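You operate a simulated robot arm through the tools that you are given. There is no shell and no other tool. Be economical: measure what you need, move in short steps, check, and stop when the job is done.

You are at the controls of a simulated robot arm. One attempt, no reset.

TASK
Put one of the short cores from the packing table on the silver foil card there.

It is judged by the outcome, as a careful person would: the job done as asked, and still so three seconds after it is handed in. It fails if anything else is knocked over, pushed out of place, dropped, spilled or broken.

THE ROBOT
A 7-joint arm with a two-finger parallel gripper, fixed in place. Base frame: the origin is at the foot of the arm, x ahead of it, y to its left, z up; the work surface is at about z = 850. Readings come in mm, degrees, newtons and seconds.
With the tool pointing down near the work surface it reaches from about 300 to 700 mm from the base axis. Its first joint turns from -66.0 to 66.0 degrees. Payload 1.57 kg.
The tool frame sits at the grasp point between the pads (the TCP): z along the fingers, y along the line on which they close. The tips reach 30 mm beyond it. Largest opening 110 mm; finger width 24, thickness 12; the body of the gripper, 48 by 112 mm, starts 78 mm behind the TCP.
Orientation is that of the tool frame in the base frame, as a unit quaternion [w, x, y, z]. With the fingers straight down and closing along the base's y, the tool's x points along the base's -x, its y along +y and its z along -z.

THE INTERFACE
- The arm moves only by the tool move_arm. Its argument "series" is a list of rows, each a list of 2 entries, a list of its own where there are three numbers: the shift along the base's x, y, z in mm, then the turn about the base's z in rad. In form: [[[dx, dy, dz], twist], ...]. A call has 1 to 10 rows; each row is the pose to reach, as a shift and turn from the pose commanded when the call began. "claw" is the gripper command, from -1 (fully open) to 1 (shut), values between in proportion, set as the call begins (left out, the last holds). Rows are played at 5 a second. More than 50 mm and 8.6 degrees between two rows, or a gripper value outside its range, and nothing of the call is played. Where a pose cannot be reached the arm comes as near as it can. A force on the tool above 40 N (or 10 N above the force at the start of the call, whichever is more), or a blocked arm, ends the call early, and 0.2 s more pass. Each finger travels about 108 mm/s and halts on what it meets, pressing with about 21 N; the grip force reading is that of the motor and also rises with nothing between the fingers. The clock runs only during rows and for 0.2 s after the last one: add rows that repeat a pose to give the fingers time. It gives the time, the measured TCP pose, the force on the tool (base axes), the opening and the grip force at its end, in the units of the frame above (readings bear some noise).
- Cameras (640 x 400 px; columns grow to the right, rows downward): "scene" is fixed at [179.2, -421.4, 1383.5]; the picture's right is [0.49, -0.87, 0.00], its down [-0.64, -0.36, -0.68] and it looks along [0.59, 0.33, -0.74] (base axes); focal length 302 px, centre (320, 200). "wrist" rides on the gripper at [-36, 0, -80] in the tool frame; the picture's right is [0.00, -1.00, 0.00], its down [0.97, 0.00, -0.24] and it looks along [0.24, 0.00, 0.97] (tool axes); focal length 218 px, centre (320, 200).
- capture(camera): a new picture of that camera. It takes no simulated time.
- locate(camera, pixels): for up to 12 pixels [column, row] of the newest picture of that camera ("zoom" is the newest enlarged one), the place [x, y, z] in the base frame of the surface seen there, good to about 2 mm. It takes no simulated time.
- close_up(camera, box): a new picture of the part [left, top, right, bottom] of that camera's present view, enlarged. It takes no simulated time.
- job_done(): hands the job in; it is judged then, once.

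Keep the steps short. Do not move on a guess: measure, check each grasp and each placing, and mend mistakes. In all there are 60 turns and 30 pictures (those below and enlarged ones count). Leave the gripper open and the arm clear of the work at the hand-in unless told otherwise, and finish with a single line.

The tools are called after ">>>" as name(argument=value, ...) on one line, values as JSON. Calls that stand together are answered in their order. move_arm: Moves the arm, as the interface text tells. Its arguments: {"type":"object","properties":{"series":{"type":"array"},"claw":{"type":"number"}},"required":["series"]} The other tools are called the same way: capture (camera) takes a picture; locate (camera, pixels) gives the place of the surface under pixels of a picture; close_up (camera, box) takes an enlarged picture of a part of a camera's view; job_done () hands the job in.

At the start:

```text
time_s: 0.0
tcp_pos: [444.1, -116.1, 1115.5]
orientation: [0.0, 0.0, 1.0, 0.0]
wrist_force: [0.2, 0.3, 0.7]
opening: 110.1
gripper_force: 0.0
```

scene: 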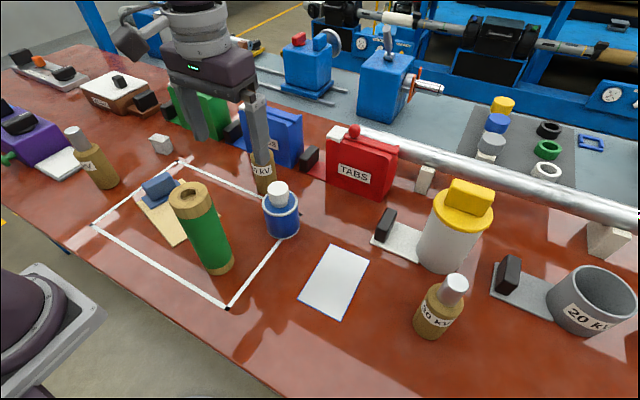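
wrist: 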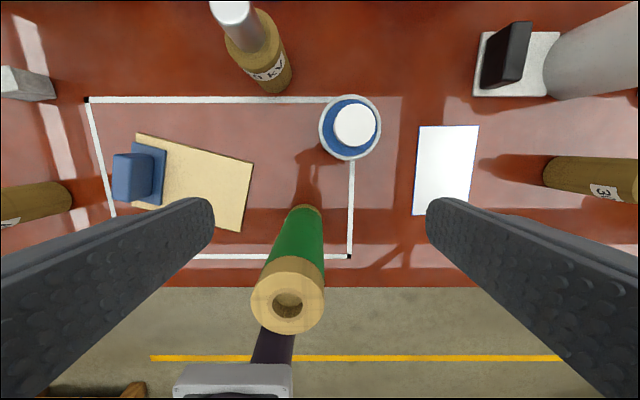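

I see a silver-white card near (335,280) and several cylinder-shaped parts. First I'll enlarge the views to tell which are the short cores.

>>> close_up(camera="scene", box=[160, 120, 400, 270])

>>> close_up(camera="scene", box=[280, 190, 520, 340])

>>> close_up(camera="scene", box=[0, 60, 240, 210])

```text
2.67 times, centred on (280, 195) of scene
```

zoom: 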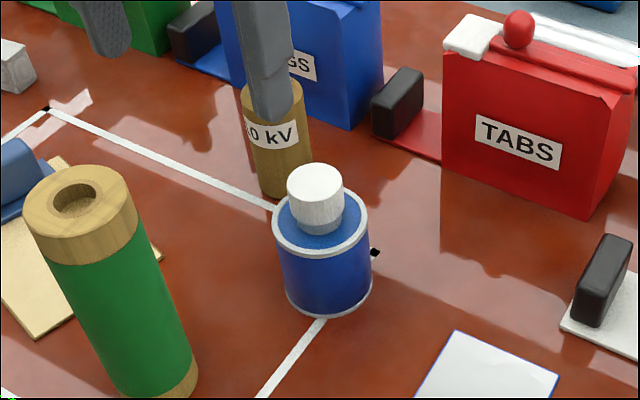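

```text
2.67 times, centred on (400, 265) of scene
```

zoom: 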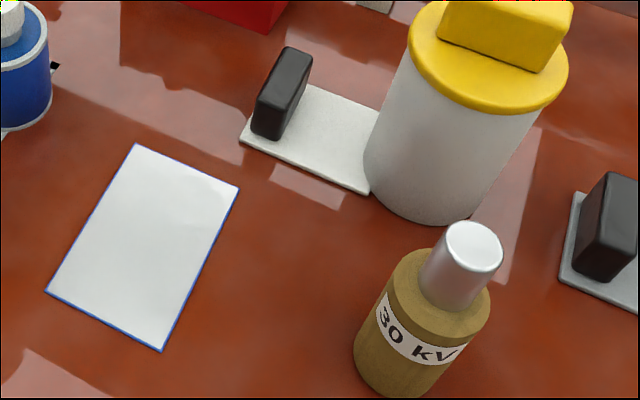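

```text
2.67 times, centred on (120, 135) of scene
```

zoom: 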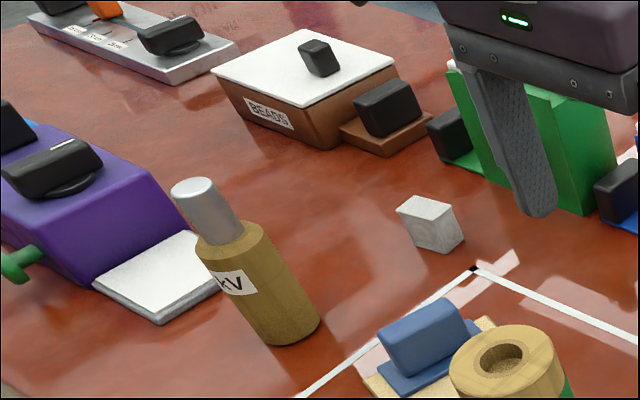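

The parts on the grey mat at the back (490-550, 100-175) may be cores too. I'll enlarge that area and the rest of the table.

>>> close_up(camera="scene", box=[440, 80, 640, 205])

>>> close_up(camera="scene", box=[400, 170, 640, 340])

>>> close_up(camera="scene", box=[240, 0, 480, 150])

>>> close_up(camera="wrist", box=[80, 80, 400, 280])

```text
3.20 times, centred on (540, 142) of scene
```

zoom: 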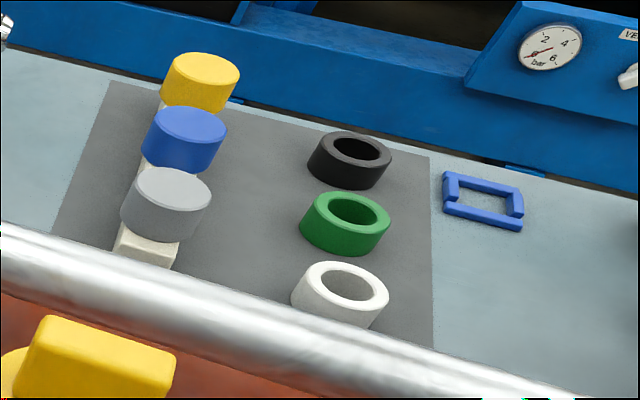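

```text
2.35 times, centred on (520, 255) of scene
```

zoom: 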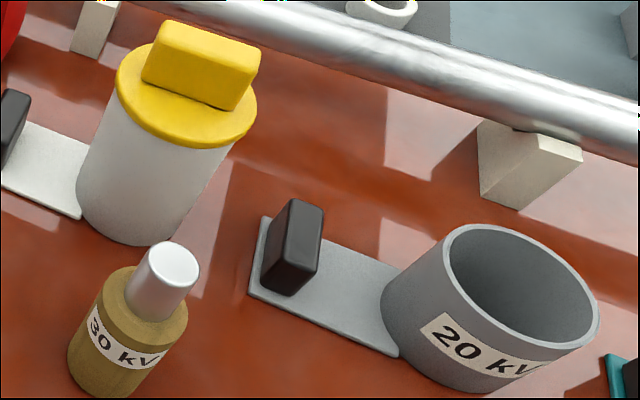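

```text
2.67 times, centred on (360, 75) of scene
```

zoom: 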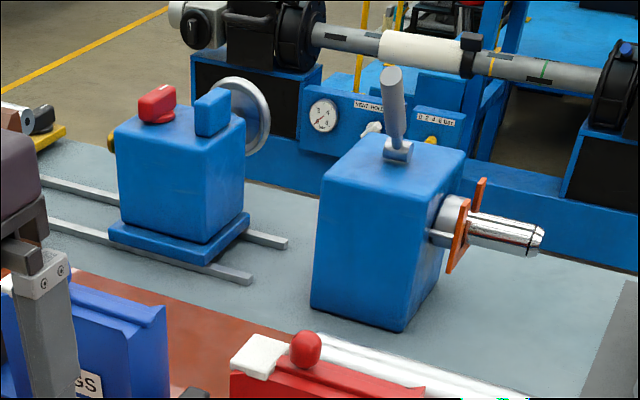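

```text
2.00 times, centred on (240, 180) of wrist
```

zoom: 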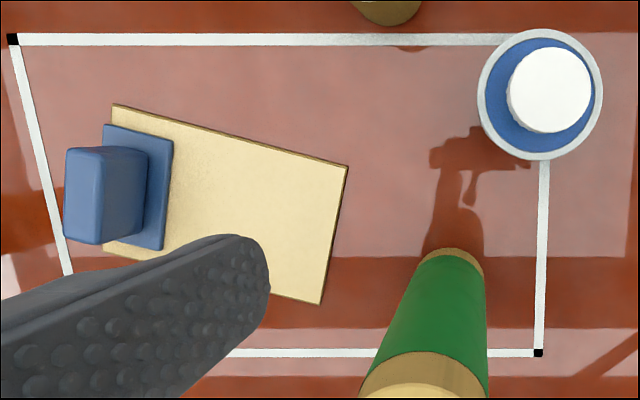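

The brown wound bodies with silver stubs, labelled "kV", look like the bushing cores. There are three: (92,158), (262,170) and (440,305). I'll measure their sizes and the card's corners.

>>> capture(camera="scene")

>>> locate(camera="scene", pixels=[[331, 246], [368, 260], [340, 318], [299, 302], [335, 280], [455, 282], [443, 305], [430, 330], [72, 131], [90, 155], [106, 180], [262, 170]])

>>> locate(camera="wrist", pixels=[[235, 10], [262, 40], [275, 80], [355, 125], [340, 157], [15, 205], [60, 190], [555, 175], [610, 165], [245, 70], [290, 75], [288, 300]])

```text
20 pictures are left
```

scene: 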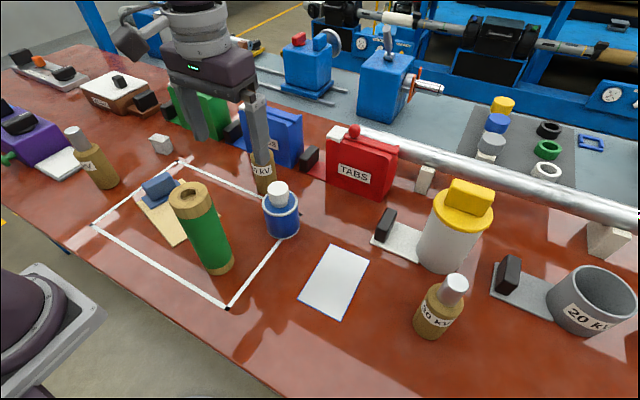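

```text
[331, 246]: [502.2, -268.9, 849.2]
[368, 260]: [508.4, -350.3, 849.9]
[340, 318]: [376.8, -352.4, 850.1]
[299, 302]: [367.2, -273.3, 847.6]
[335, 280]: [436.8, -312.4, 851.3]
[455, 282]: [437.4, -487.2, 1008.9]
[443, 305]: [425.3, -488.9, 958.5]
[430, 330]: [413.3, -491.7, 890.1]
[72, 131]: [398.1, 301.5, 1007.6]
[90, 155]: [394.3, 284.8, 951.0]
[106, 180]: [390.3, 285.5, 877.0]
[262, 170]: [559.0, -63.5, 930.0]
```

```text
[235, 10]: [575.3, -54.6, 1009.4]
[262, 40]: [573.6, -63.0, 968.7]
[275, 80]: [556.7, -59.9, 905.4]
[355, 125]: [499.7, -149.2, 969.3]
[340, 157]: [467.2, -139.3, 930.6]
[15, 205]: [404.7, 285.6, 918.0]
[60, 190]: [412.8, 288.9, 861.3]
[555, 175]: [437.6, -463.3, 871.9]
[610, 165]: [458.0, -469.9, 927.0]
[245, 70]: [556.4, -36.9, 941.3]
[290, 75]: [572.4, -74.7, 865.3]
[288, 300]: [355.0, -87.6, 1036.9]
```

All three brown cores are alike, with tops at about 1009, so each is about 159 mm tall; the green one reaches 1037. Next I'll measure the neighbours of the right-hand and middle cores to see which one can be gripped safely.

>>> locate(camera="scene", pixels=[[450, 185], [470, 200], [436, 225], [490, 235], [430, 265], [465, 270], [385, 218], [375, 240], [510, 262], [495, 285], [425, 180], [480, 170]])

>>> locate(camera="scene", pixels=[[280, 112], [302, 125], [298, 165], [275, 160], [242, 120], [312, 155], [330, 150], [328, 185], [235, 130], [280, 190], [265, 210], [298, 210]])

>>> close_up(camera="scene", box=[400, 260, 480, 350])

```text
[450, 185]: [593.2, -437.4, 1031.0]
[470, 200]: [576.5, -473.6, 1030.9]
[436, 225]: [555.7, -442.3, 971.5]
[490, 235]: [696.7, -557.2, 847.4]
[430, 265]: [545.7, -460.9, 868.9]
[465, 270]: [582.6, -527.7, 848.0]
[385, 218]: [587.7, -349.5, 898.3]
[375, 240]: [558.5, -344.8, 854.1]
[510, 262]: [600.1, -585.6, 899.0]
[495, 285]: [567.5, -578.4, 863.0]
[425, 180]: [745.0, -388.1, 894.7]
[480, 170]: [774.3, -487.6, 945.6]
```

```text
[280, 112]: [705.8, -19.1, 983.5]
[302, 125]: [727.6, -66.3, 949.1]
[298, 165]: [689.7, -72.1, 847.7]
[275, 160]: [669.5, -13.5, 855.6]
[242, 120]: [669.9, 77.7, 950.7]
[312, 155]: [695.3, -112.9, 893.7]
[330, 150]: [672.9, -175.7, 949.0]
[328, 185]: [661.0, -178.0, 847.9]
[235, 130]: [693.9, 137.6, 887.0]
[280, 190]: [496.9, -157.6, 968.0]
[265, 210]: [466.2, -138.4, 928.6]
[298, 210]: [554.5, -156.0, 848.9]
```

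```text
4.44 times, centred on (440, 305) of scene
```

zoom: 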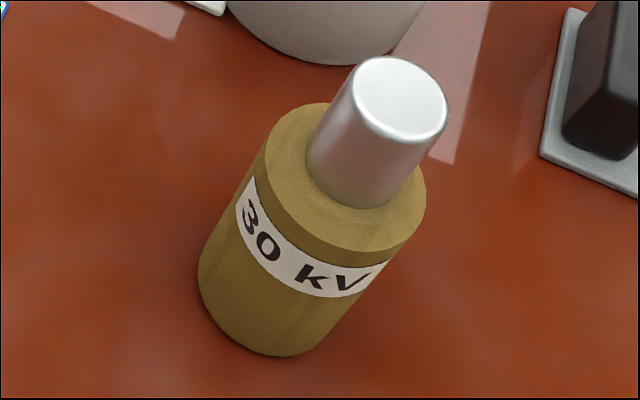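

There is clear space around the right-hand core: the tin starts at x≈545. I'll fix its centre from the stub top and the body rim in this enlargement.

>>> locate(camera="zoom", pixels=[[401, 95], [365, 80], [435, 112], [410, 75], [390, 125], [290, 115], [275, 175], [330, 225], [395, 235], [418, 190], [240, 320], [290, 345]])

```text
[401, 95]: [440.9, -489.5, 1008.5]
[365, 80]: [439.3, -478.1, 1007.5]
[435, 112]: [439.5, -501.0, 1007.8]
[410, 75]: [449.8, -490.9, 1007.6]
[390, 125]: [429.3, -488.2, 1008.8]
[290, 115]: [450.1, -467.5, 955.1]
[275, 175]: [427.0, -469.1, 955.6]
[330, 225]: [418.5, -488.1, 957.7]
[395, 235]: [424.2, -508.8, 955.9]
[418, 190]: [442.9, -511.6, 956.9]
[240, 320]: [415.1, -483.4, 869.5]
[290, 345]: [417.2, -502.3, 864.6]
```

The core's centre is about (439.5, -489.5), with the body top at 957 and a diameter of about 50. I'll move sideways above it at the present height with the gripper open.

>>> move_arm(series=[[[-1, -46, 0], 0], [[-1, -92, 0], 0], [[-2, -138, 0], 0], [[-2, -184, 0], 0], [[-3, -230, 0], 0], [[-3, -276, 0], 0], [[-4, -322, 0], 0], [[-4.6, -360, 0], 0], [[-4.6, -373.4, 0], 0], [[-4.6, -373.4, 0], 0]], claw=-1)

>>> capture(camera="wrist")

```text
time_s: 2.2
tcp_pos: [407.3, -448.4, 1112.6]
orientation: [0.0, -0.001, 1.0, 0.0]
wrist_force: [-0.2, -0.4, 0.5]
opening: 110.1
gripper_force: 0.0
out of reach, approached as far as the arm can: row 7, 8, 9, 10
```

```text
18 pictures are left
```

wrist: 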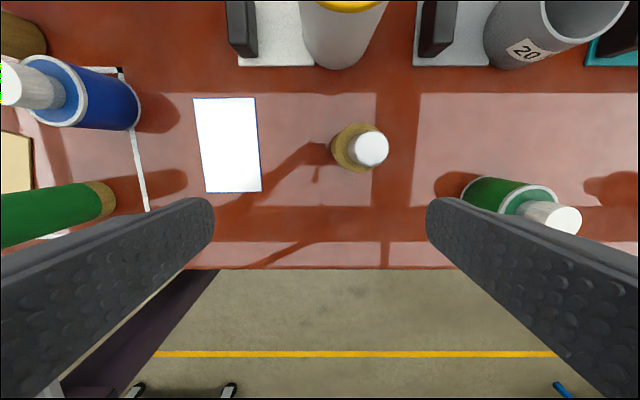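

At this height the reach stops at (407,-448). The wrist view also shows a green part with a white stub at (520,205) that I hadn't seen before. Before choosing, I'll look closely at it and its blue look-alike.

>>> close_up(camera="wrist", box=[420, 120, 640, 260])

>>> locate(camera="wrist", pixels=[[565, 218], [535, 195], [490, 190], [470, 190], [510, 215], [20, 90], [75, 90], [110, 90], [62, 125], [228, 145], [540, 50], [365, 150]])

>>> capture(camera="scene")

```text
2.86 times, centred on (530, 190) of wrist
```

zoom: 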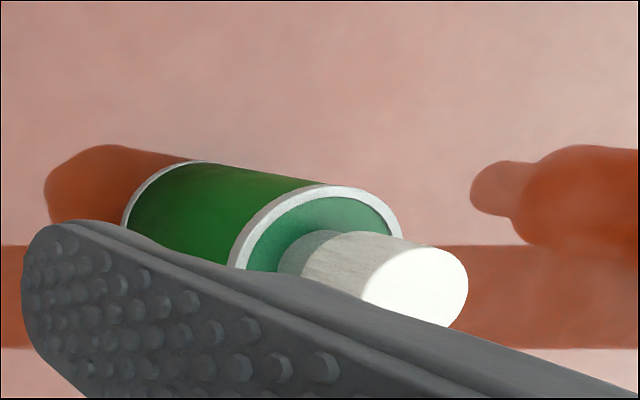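

```text
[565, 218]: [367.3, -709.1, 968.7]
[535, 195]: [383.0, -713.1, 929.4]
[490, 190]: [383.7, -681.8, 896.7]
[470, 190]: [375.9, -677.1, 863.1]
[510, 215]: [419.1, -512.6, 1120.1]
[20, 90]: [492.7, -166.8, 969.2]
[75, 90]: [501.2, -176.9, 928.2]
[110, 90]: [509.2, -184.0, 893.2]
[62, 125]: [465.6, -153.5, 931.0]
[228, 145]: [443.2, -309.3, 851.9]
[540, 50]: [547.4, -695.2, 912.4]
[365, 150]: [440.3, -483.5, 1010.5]
```

```text
16 pictures are left
```

scene: 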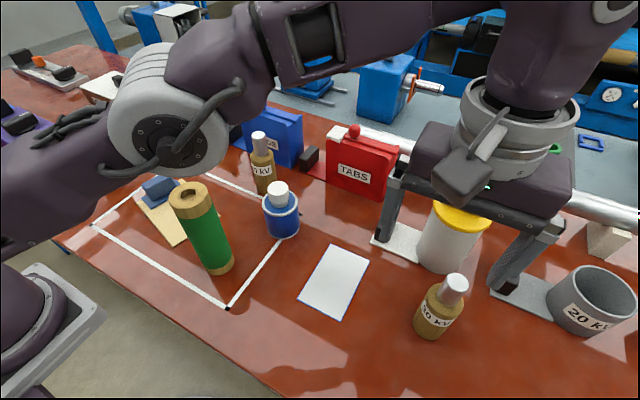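

Now there are two families: brown cores with a silver stub (159 mm tall) and coloured ones with white rims and a white stub (blue and green, about 120 mm tall). A shadow at (600,185) suggests one more to the right. I don't want to guess, so I'll turn the wrist camera toward the right-hand end of the table to see everything.

>>> move_arm(series=[[[-15, 30, 0], -0.14], [[-30, 60, 0], -0.28], [[-30, 60, 0], -0.42], [[-30, 60, 0], -0.56], [[-30, 60, 0], -0.7], [[-30, 60, 0], -0.84], [[-30, 60, 0], -0.98], [[-30, 60, 0], -1.12], [[-30, 60, 0], -1.26], [[-30, 60, 0], -1.26]])

>>> capture(camera="wrist")

```text
time_s: 4.4
tcp_pos: [376.3, -387.2, 1111.6]
orientation: [0.0, 0.59, 0.807, 0.001]
wrist_force: [0.4, -0.3, 0.5]
opening: 109.9
gripper_force: 0.0
```

```text
15 pictures are left
```

wrist: 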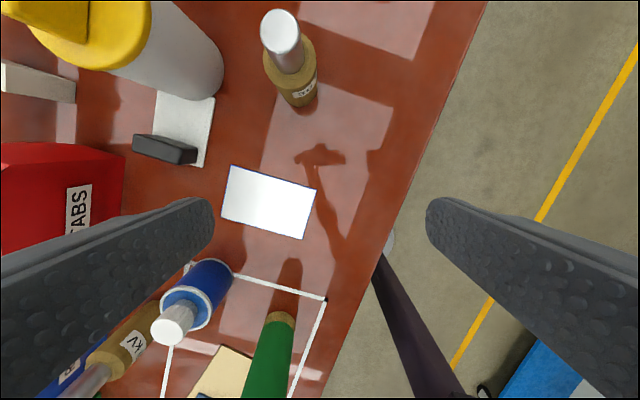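

The camera leans the other way, so this turn shows less of the right end. I'll turn back and beyond in the opposite direction.

>>> move_arm(series=[[[0, 0, 0], 0.14], [[0, 0, 0], 0.28], [[0, 0, 0], 0.42], [[0, 0, 0], 0.56], [[0, 0, 0], 0.7], [[0, 0, 0], 0.84], [[0, 0, 0], 0.98], [[0, 0, 0], 1.12], [[0, 0, 0], 1.26], [[0, 0, 0], 1.4]])

>>> move_arm(series=[[[0, 0, 0], 0.14], [[0, 0, 0], 0.28], [[0, 0, 0], 0.42], [[0, 0, 0], 0.56], [[0, 0, 0], 0.7], [[0, 0, 0], 0.84], [[0, 0, 0], 0.84]])

>>> capture(camera="wrist")

```text
time_s: 6.6
tcp_pos: [376.8, -387.1, 1112.9]
orientation: [0.0, -0.072, 0.997, 0.0]
wrist_force: [-0.2, 0.1, -0.8]
opening: 109.8
gripper_force: 0.1
```

```text
time_s: 8.2
tcp_pos: [375.7, -388.5, 1112.4]
orientation: [-0.001, -0.471, 0.882, 0.0]
wrist_force: [-0.7, -0.4, 0.2]
opening: 109.9
gripper_force: 0.0
```

```text
14 pictures are left
```

wrist: 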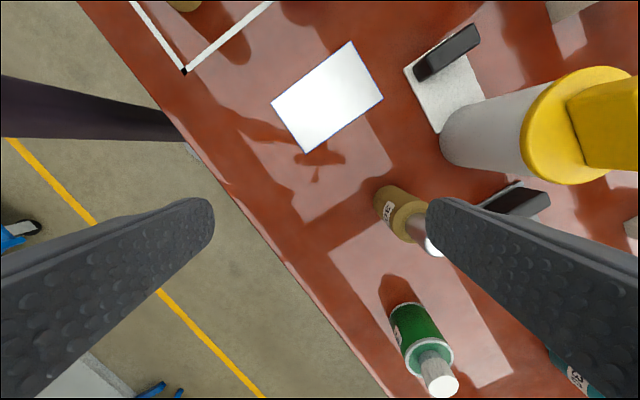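

The green part carries a label too, at (398,335), and a teal item is at (575,370). I'll enlarge them to read both.

>>> close_up(camera="wrist", box=[360, 290, 480, 400])

>>> close_up(camera="wrist", box=[520, 310, 640, 400])

```text
3.64 times, centred on (420, 345) of wrist
```

zoom: 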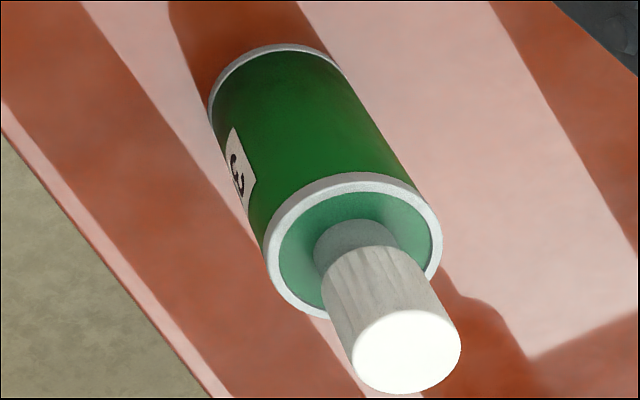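

```text
4.44 times, centred on (580, 355) of wrist
```

zoom: 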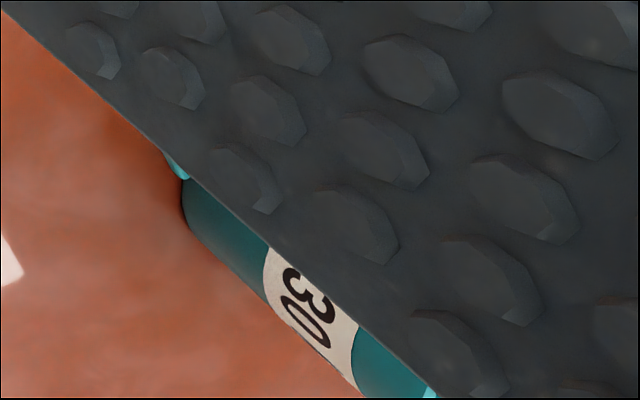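

The green and blue ones are bottles with ribbed screw caps over a neck, and the grey and teal pots are kV-labelled bins. So the brown kV pieces are the cores. I'll turn the gripper so the fingers close across the reach direction (twist -0.84).

>>> move_arm(series=[[[0, 0, 0], -0.14], [[0, 0, 0], -0.28], [[0, 0, 0], -0.42], [[0, 0, 0], -0.56], [[0, 0, 0], -0.7], [[0, 0, 0], -0.84], [[0, 0, 0], -0.98], [[0, 0, 0], -1.12], [[0, 0, 0], -1.26], [[0, 0, 0], -1.4]])

>>> move_arm(series=[[[8, -15, -10], -0.14], [[15, -30, -25], -0.28], [[22, -45, -40], -0.42], [[28, -63, -52], -0.42], [[28, -63, -52], -0.42]])

>>> capture(camera="wrist")

```text
time_s: 10.4
tcp_pos: [377.5, -387.9, 1112.6]
orientation: [0.0, 0.209, 0.978, 0.0]
wrist_force: [0.4, -0.8, 0.1]
opening: 110.2
gripper_force: 0.0
```

```text
time_s: 11.6
tcp_pos: [405.6, -450.3, 1059.7]
orientation: [-0.001, 0.408, 0.913, 0.0]
wrist_force: [-1.1, 0.6, 0.7]
opening: 109.9
gripper_force: 0.1
```

```text
11 pictures are left
```

wrist: 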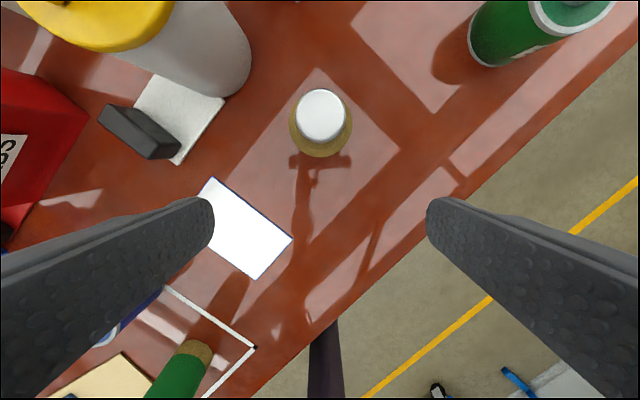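

The core is centred between the fingers at (320,115). The offset left is about (+34, -39). I'll move out over it while coming down to z≈1000, then read the pose.

>>> move_arm(series=[[[11, -13, -20], 0], [[23, -26, -40], 0], [[33.9, -39.2, -60], 0], [[33.9, -39.2, -60], 0], [[33.9, -39.2, -60], 0]])

>>> capture(camera="wrist")

```text
time_s: 12.8
tcp_pos: [429.0, -475.7, 995.6]
orientation: [0.0, 0.408, 0.913, 0.0]
wrist_force: [-0.3, 0.6, -0.8]
opening: 109.9
gripper_force: 0.1
out of reach, approached as far as the arm can: row 2, 3, 4, 5
```

```text
10 pictures are left
```

wrist: 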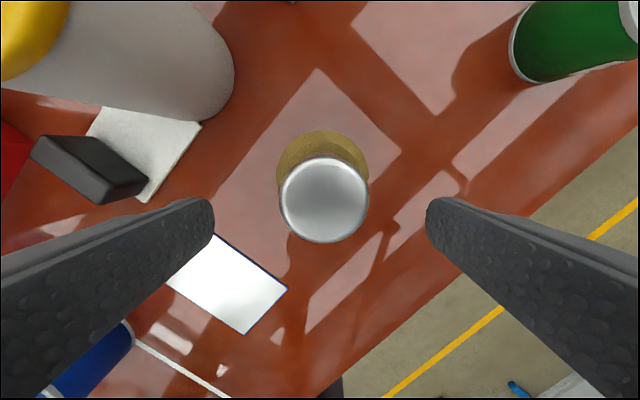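

The arm is held at radius 641 at this height, and its reach should grow lower down. The core is still centred sideways, so I'll descend to z≈944 and then move outward by (10.5, -13.8).

>>> move_arm(series=[[[0, 0, -20], 0], [[0, 0, -38], 0], [[0, 0, -50], 0], [[0, 0, -50], 0]])

>>> move_arm(series=[[[5, -7, 0], 0], [[10.5, -13.8, 0], 0], [[10.5, -13.8, 0], 0]])

>>> capture(camera="wrist")

```text
time_s: 13.8
tcp_pos: [428.9, -476.2, 947.1]
orientation: [0.0, 0.407, 0.913, 0.0]
wrist_force: [-0.3, 0.2, 0.5]
opening: 109.9
gripper_force: 0.1
```

```text
time_s: 14.6
tcp_pos: [433.6, -482.9, 947.6]
orientation: [0.0, 0.407, 0.914, 0.0]
wrist_force: [0.1, 0.3, -0.9]
opening: 109.8
gripper_force: 0.1
out of reach, approached as far as the arm can: row 2, 3
```

```text
9 pictures are left
```

wrist: 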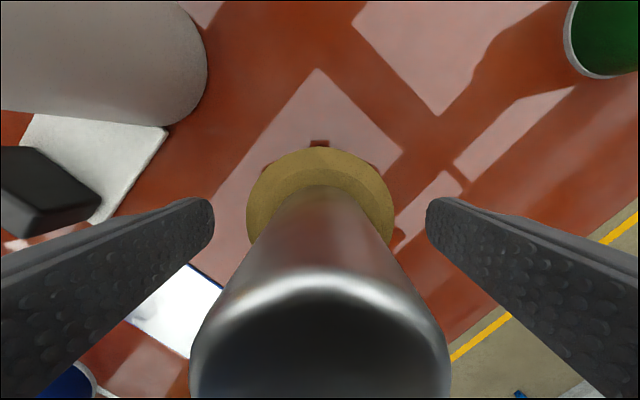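

I'm about 9 mm short outward, though still inside the pad's half width of 12. I'll come down 7 mm more and push outward again to centre better; the palm stays about 9 mm above the stub.

>>> move_arm(series=[[[0, 0, -7], 0], [[2, -2.3, -7], 0], [[4, -4.4, -7], 0], [[5.9, -6.6, -7], 0], [[5.9, -6.6, -7], 0]])

```text
time_s: 15.8
tcp_pos: [435.0, -479.9, 931.9]
orientation: [-0.014, 0.404, 0.915, 0.008]
wrist_force: [0.8, -0.2, 2.8]
opening: 109.8
gripper_force: 0.1
out of reach, approached as far as the arm can: row 3, 4
```

The z reading dropped to 932, with a slight tilt and about 3 N, so the palm may be brushing the stub. I'll rise 11 mm straight up and look.

>>> move_arm(series=[[[0, 0, 6], 0], [[0, 0, 11], 0], [[0, 0, 11], 0]])

>>> capture(camera="wrist")

```text
time_s: 16.6
tcp_pos: [436.7, -487.9, 951.4]
orientation: [0.001, 0.407, 0.913, -0.001]
wrist_force: [-0.4, -1.0, 0.0]
opening: 110.1
gripper_force: 0.2
out of reach, approached as far as the arm can: row 1
```

```text
8 pictures are left
```

wrist: 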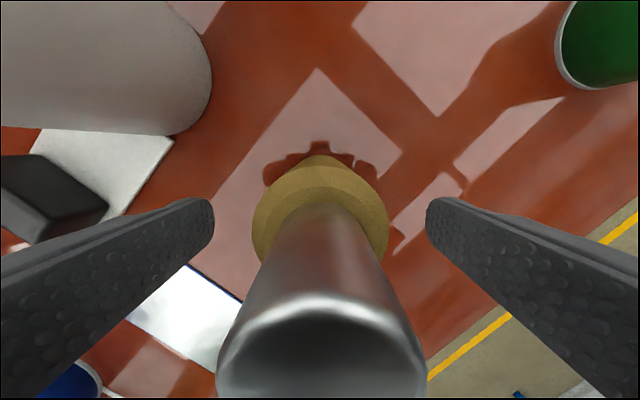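

Now I'm at (436.7, -487.9, 951.4), about 3 mm off centre, with the tips at z≈921 and the body top at 957. That's good, so I'll close here.

>>> move_arm(series=[[[0, 0, 0], 0], [[0, 0, 0], 0], [[0, 0, 0], 0], [[0, 0, 0], 0], [[0, 0, 0], 0]], claw=1)

```text
time_s: 17.8
tcp_pos: [437.7, -487.8, 951.3]
orientation: [0.001, 0.408, 0.913, -0.001]
wrist_force: [-1.3, -0.4, 1.1]
opening: 50.6
gripper_force: 21.1
```

Gripped: opening 50.6, force 21 N. I'll lift while easing inward, because the reach shrinks with height.

>>> move_arm(series=[[[-1, 1, 6], 0], [[-6, 7, 16], 0], [[-14, 16, 28], 0], [[-22, 25, 40], 0], [[-22, 25, 40], 0]])

>>> close_up(camera="scene", box=[270, 150, 590, 350])

```text
time_s: 19.0
tcp_pos: [416.5, -464.5, 991.6]
orientation: [0.001, 0.408, 0.913, 0.0]
wrist_force: [-0.4, 0.1, -2.3]
opening: 50.4
gripper_force: 20.6
out of reach, approached as far as the arm can: row 2
```

```text
2.00 times, centred on (430, 250) of scene
```

zoom: 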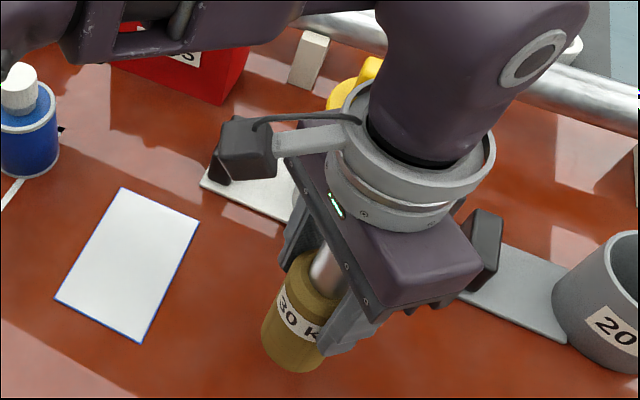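

The core is lifted and held straight. The card's centre is (438.7, -311.2), so I'll carry the core across at this height: shift (+20.5, +155).

>>> move_arm(series=[[[3, 25, 0], 0], [[7, 55, 0], 0], [[11, 85, 0], 0], [[15, 115, 0], 0], [[19, 140, 0], 0], [[20.5, 155, 0], 0], [[20.5, 155, 0], 0]])

>>> close_up(camera="scene", box=[230, 150, 510, 330])

```text
time_s: 20.6
tcp_pos: [437.6, -309.1, 990.0]
orientation: [-0.001, 0.407, 0.913, 0.0]
wrist_force: [-0.3, 0.6, -2.9]
opening: 50.3
gripper_force: 21.0
```

```text
2.22 times, centred on (370, 240) of scene
```

zoom: 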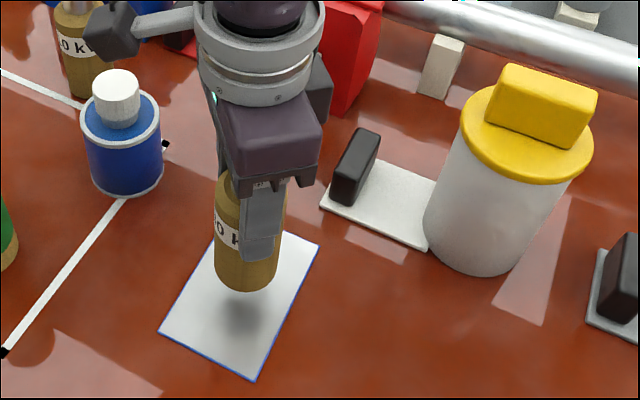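

The core hangs over the card, with its shadow on the card. I'll lower it to just above contact.

>>> move_arm(series=[[[0, 0, -12], 0], [[0, 0, -24], 0], [[0, 0, -33], 0], [[0, 0, -33], 0]])

>>> move_arm(series=[[[0, 0, -1.5], 0], [[0, 0, -3], 0], [[0, 0, -3], 0]])

```text
time_s: 21.6
tcp_pos: [438.3, -309.6, 957.1]
orientation: [0.0, 0.407, 0.913, 0.0]
wrist_force: [0.5, -0.1, -2.1]
opening: 50.7
gripper_force: 21.0
```

```text
time_s: 22.4
tcp_pos: [437.7, -309.3, 955.2]
orientation: [0.0, 0.408, 0.913, -0.001]
wrist_force: [0.5, 0.0, -2.8]
opening: 50.7
gripper_force: 20.9
```

The core still hangs free (-2.8 N). I'll go down in 1 mm steps until the force changes sign.

>>> move_arm(series=[[[0, 0, -1], 0], [[0, 0, -1.5], 0], [[0, 0, -1.5], 0]])

>>> move_arm(series=[[[0, 0, -0.7], 0], [[0, 0, -1.2], 0], [[0, 0, -1.2], 0]])

```text
time_s: 23.2
tcp_pos: [438.1, -309.4, 954.5]
orientation: [0.0, 0.408, 0.913, 0.0]
wrist_force: [0.3, 0.3, -2.8]
opening: 50.7
gripper_force: 21.0
```

```text
time_s: 24.0
tcp_pos: [438.1, -309.8, 953.1]
orientation: [0.0, 0.407, 0.913, 0.0]
wrist_force: [-1.3, 3.0, 12.5]
opening: 50.4
gripper_force: 21.0
```

Contact: +12.5 N. I'll ease up slightly to relieve the force, then open.

>>> move_arm(series=[[[0, 0, 0.5], 0], [[0, 0, 0.5], 0]])

>>> move_arm(series=[[[0, 0, 0], 0], [[0, 0, 0], 0], [[0, 0, 0], 0], [[0, 0, 0], 0]], claw=-1)

>>> close_up(camera="scene", box=[230, 150, 510, 330])

```text
time_s: 24.6
tcp_pos: [437.8, -309.4, 952.7]
orientation: [0.0, 0.407, 0.913, 0.0]
wrist_force: [0.5, -0.3, 7.7]
opening: 50.6
gripper_force: 21.0
```

```text
time_s: 25.6
tcp_pos: [438.0, -307.4, 952.8]
orientation: [0.0, 0.407, 0.913, 0.0]
wrist_force: [0.7, -0.3, 0.7]
opening: 109.9
gripper_force: 0.1
```

```text
2.22 times, centred on (370, 240) of scene
```

zoom: 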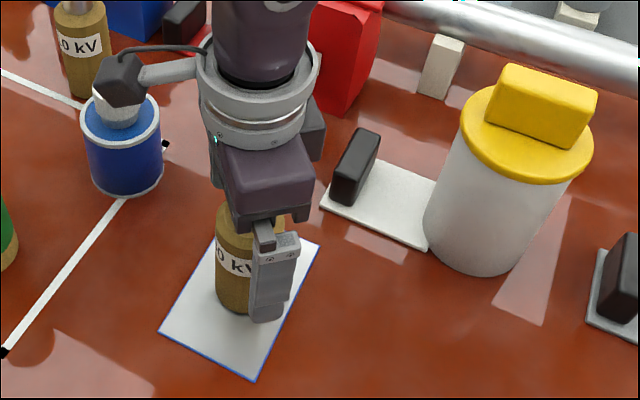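

The core stands on the card and the fingers are clear of it. I'll rise straight up.

>>> move_arm(series=[[[0, 0, 15], 0], [[0, 0, 40], 0], [[0, 0, 75], 0], [[0, 0, 110], 0], [[0, 0, 145], 0], [[0, 0, 160], 0], [[0, 0, 160], 0]])

>>> capture(camera="scene")

```text
time_s: 27.2
tcp_pos: [436.9, -311.1, 1114.3]
orientation: [0.0, 0.407, 0.913, 0.0]
wrist_force: [-0.5, 0.1, 0.4]
opening: 110.1
gripper_force: 0.1
```

```text
4 pictures are left
```

scene: 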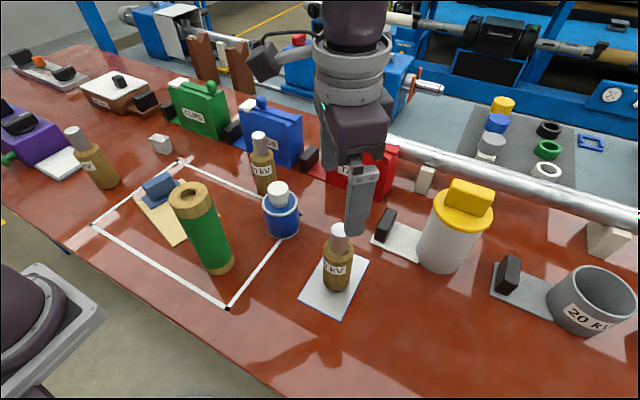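

The core stands upright in the middle of the card. Nothing else has moved, the gripper is open, and its tips are about 75 mm above the core. I'm handing in.

>>> job_done()

```text
The job is handed in.
```

I put one short core (a brown one labelled 30 kV) upright near the middle of the silver foil card and handed the job in, with the gripper open and clear and nothing else seen to have moved.
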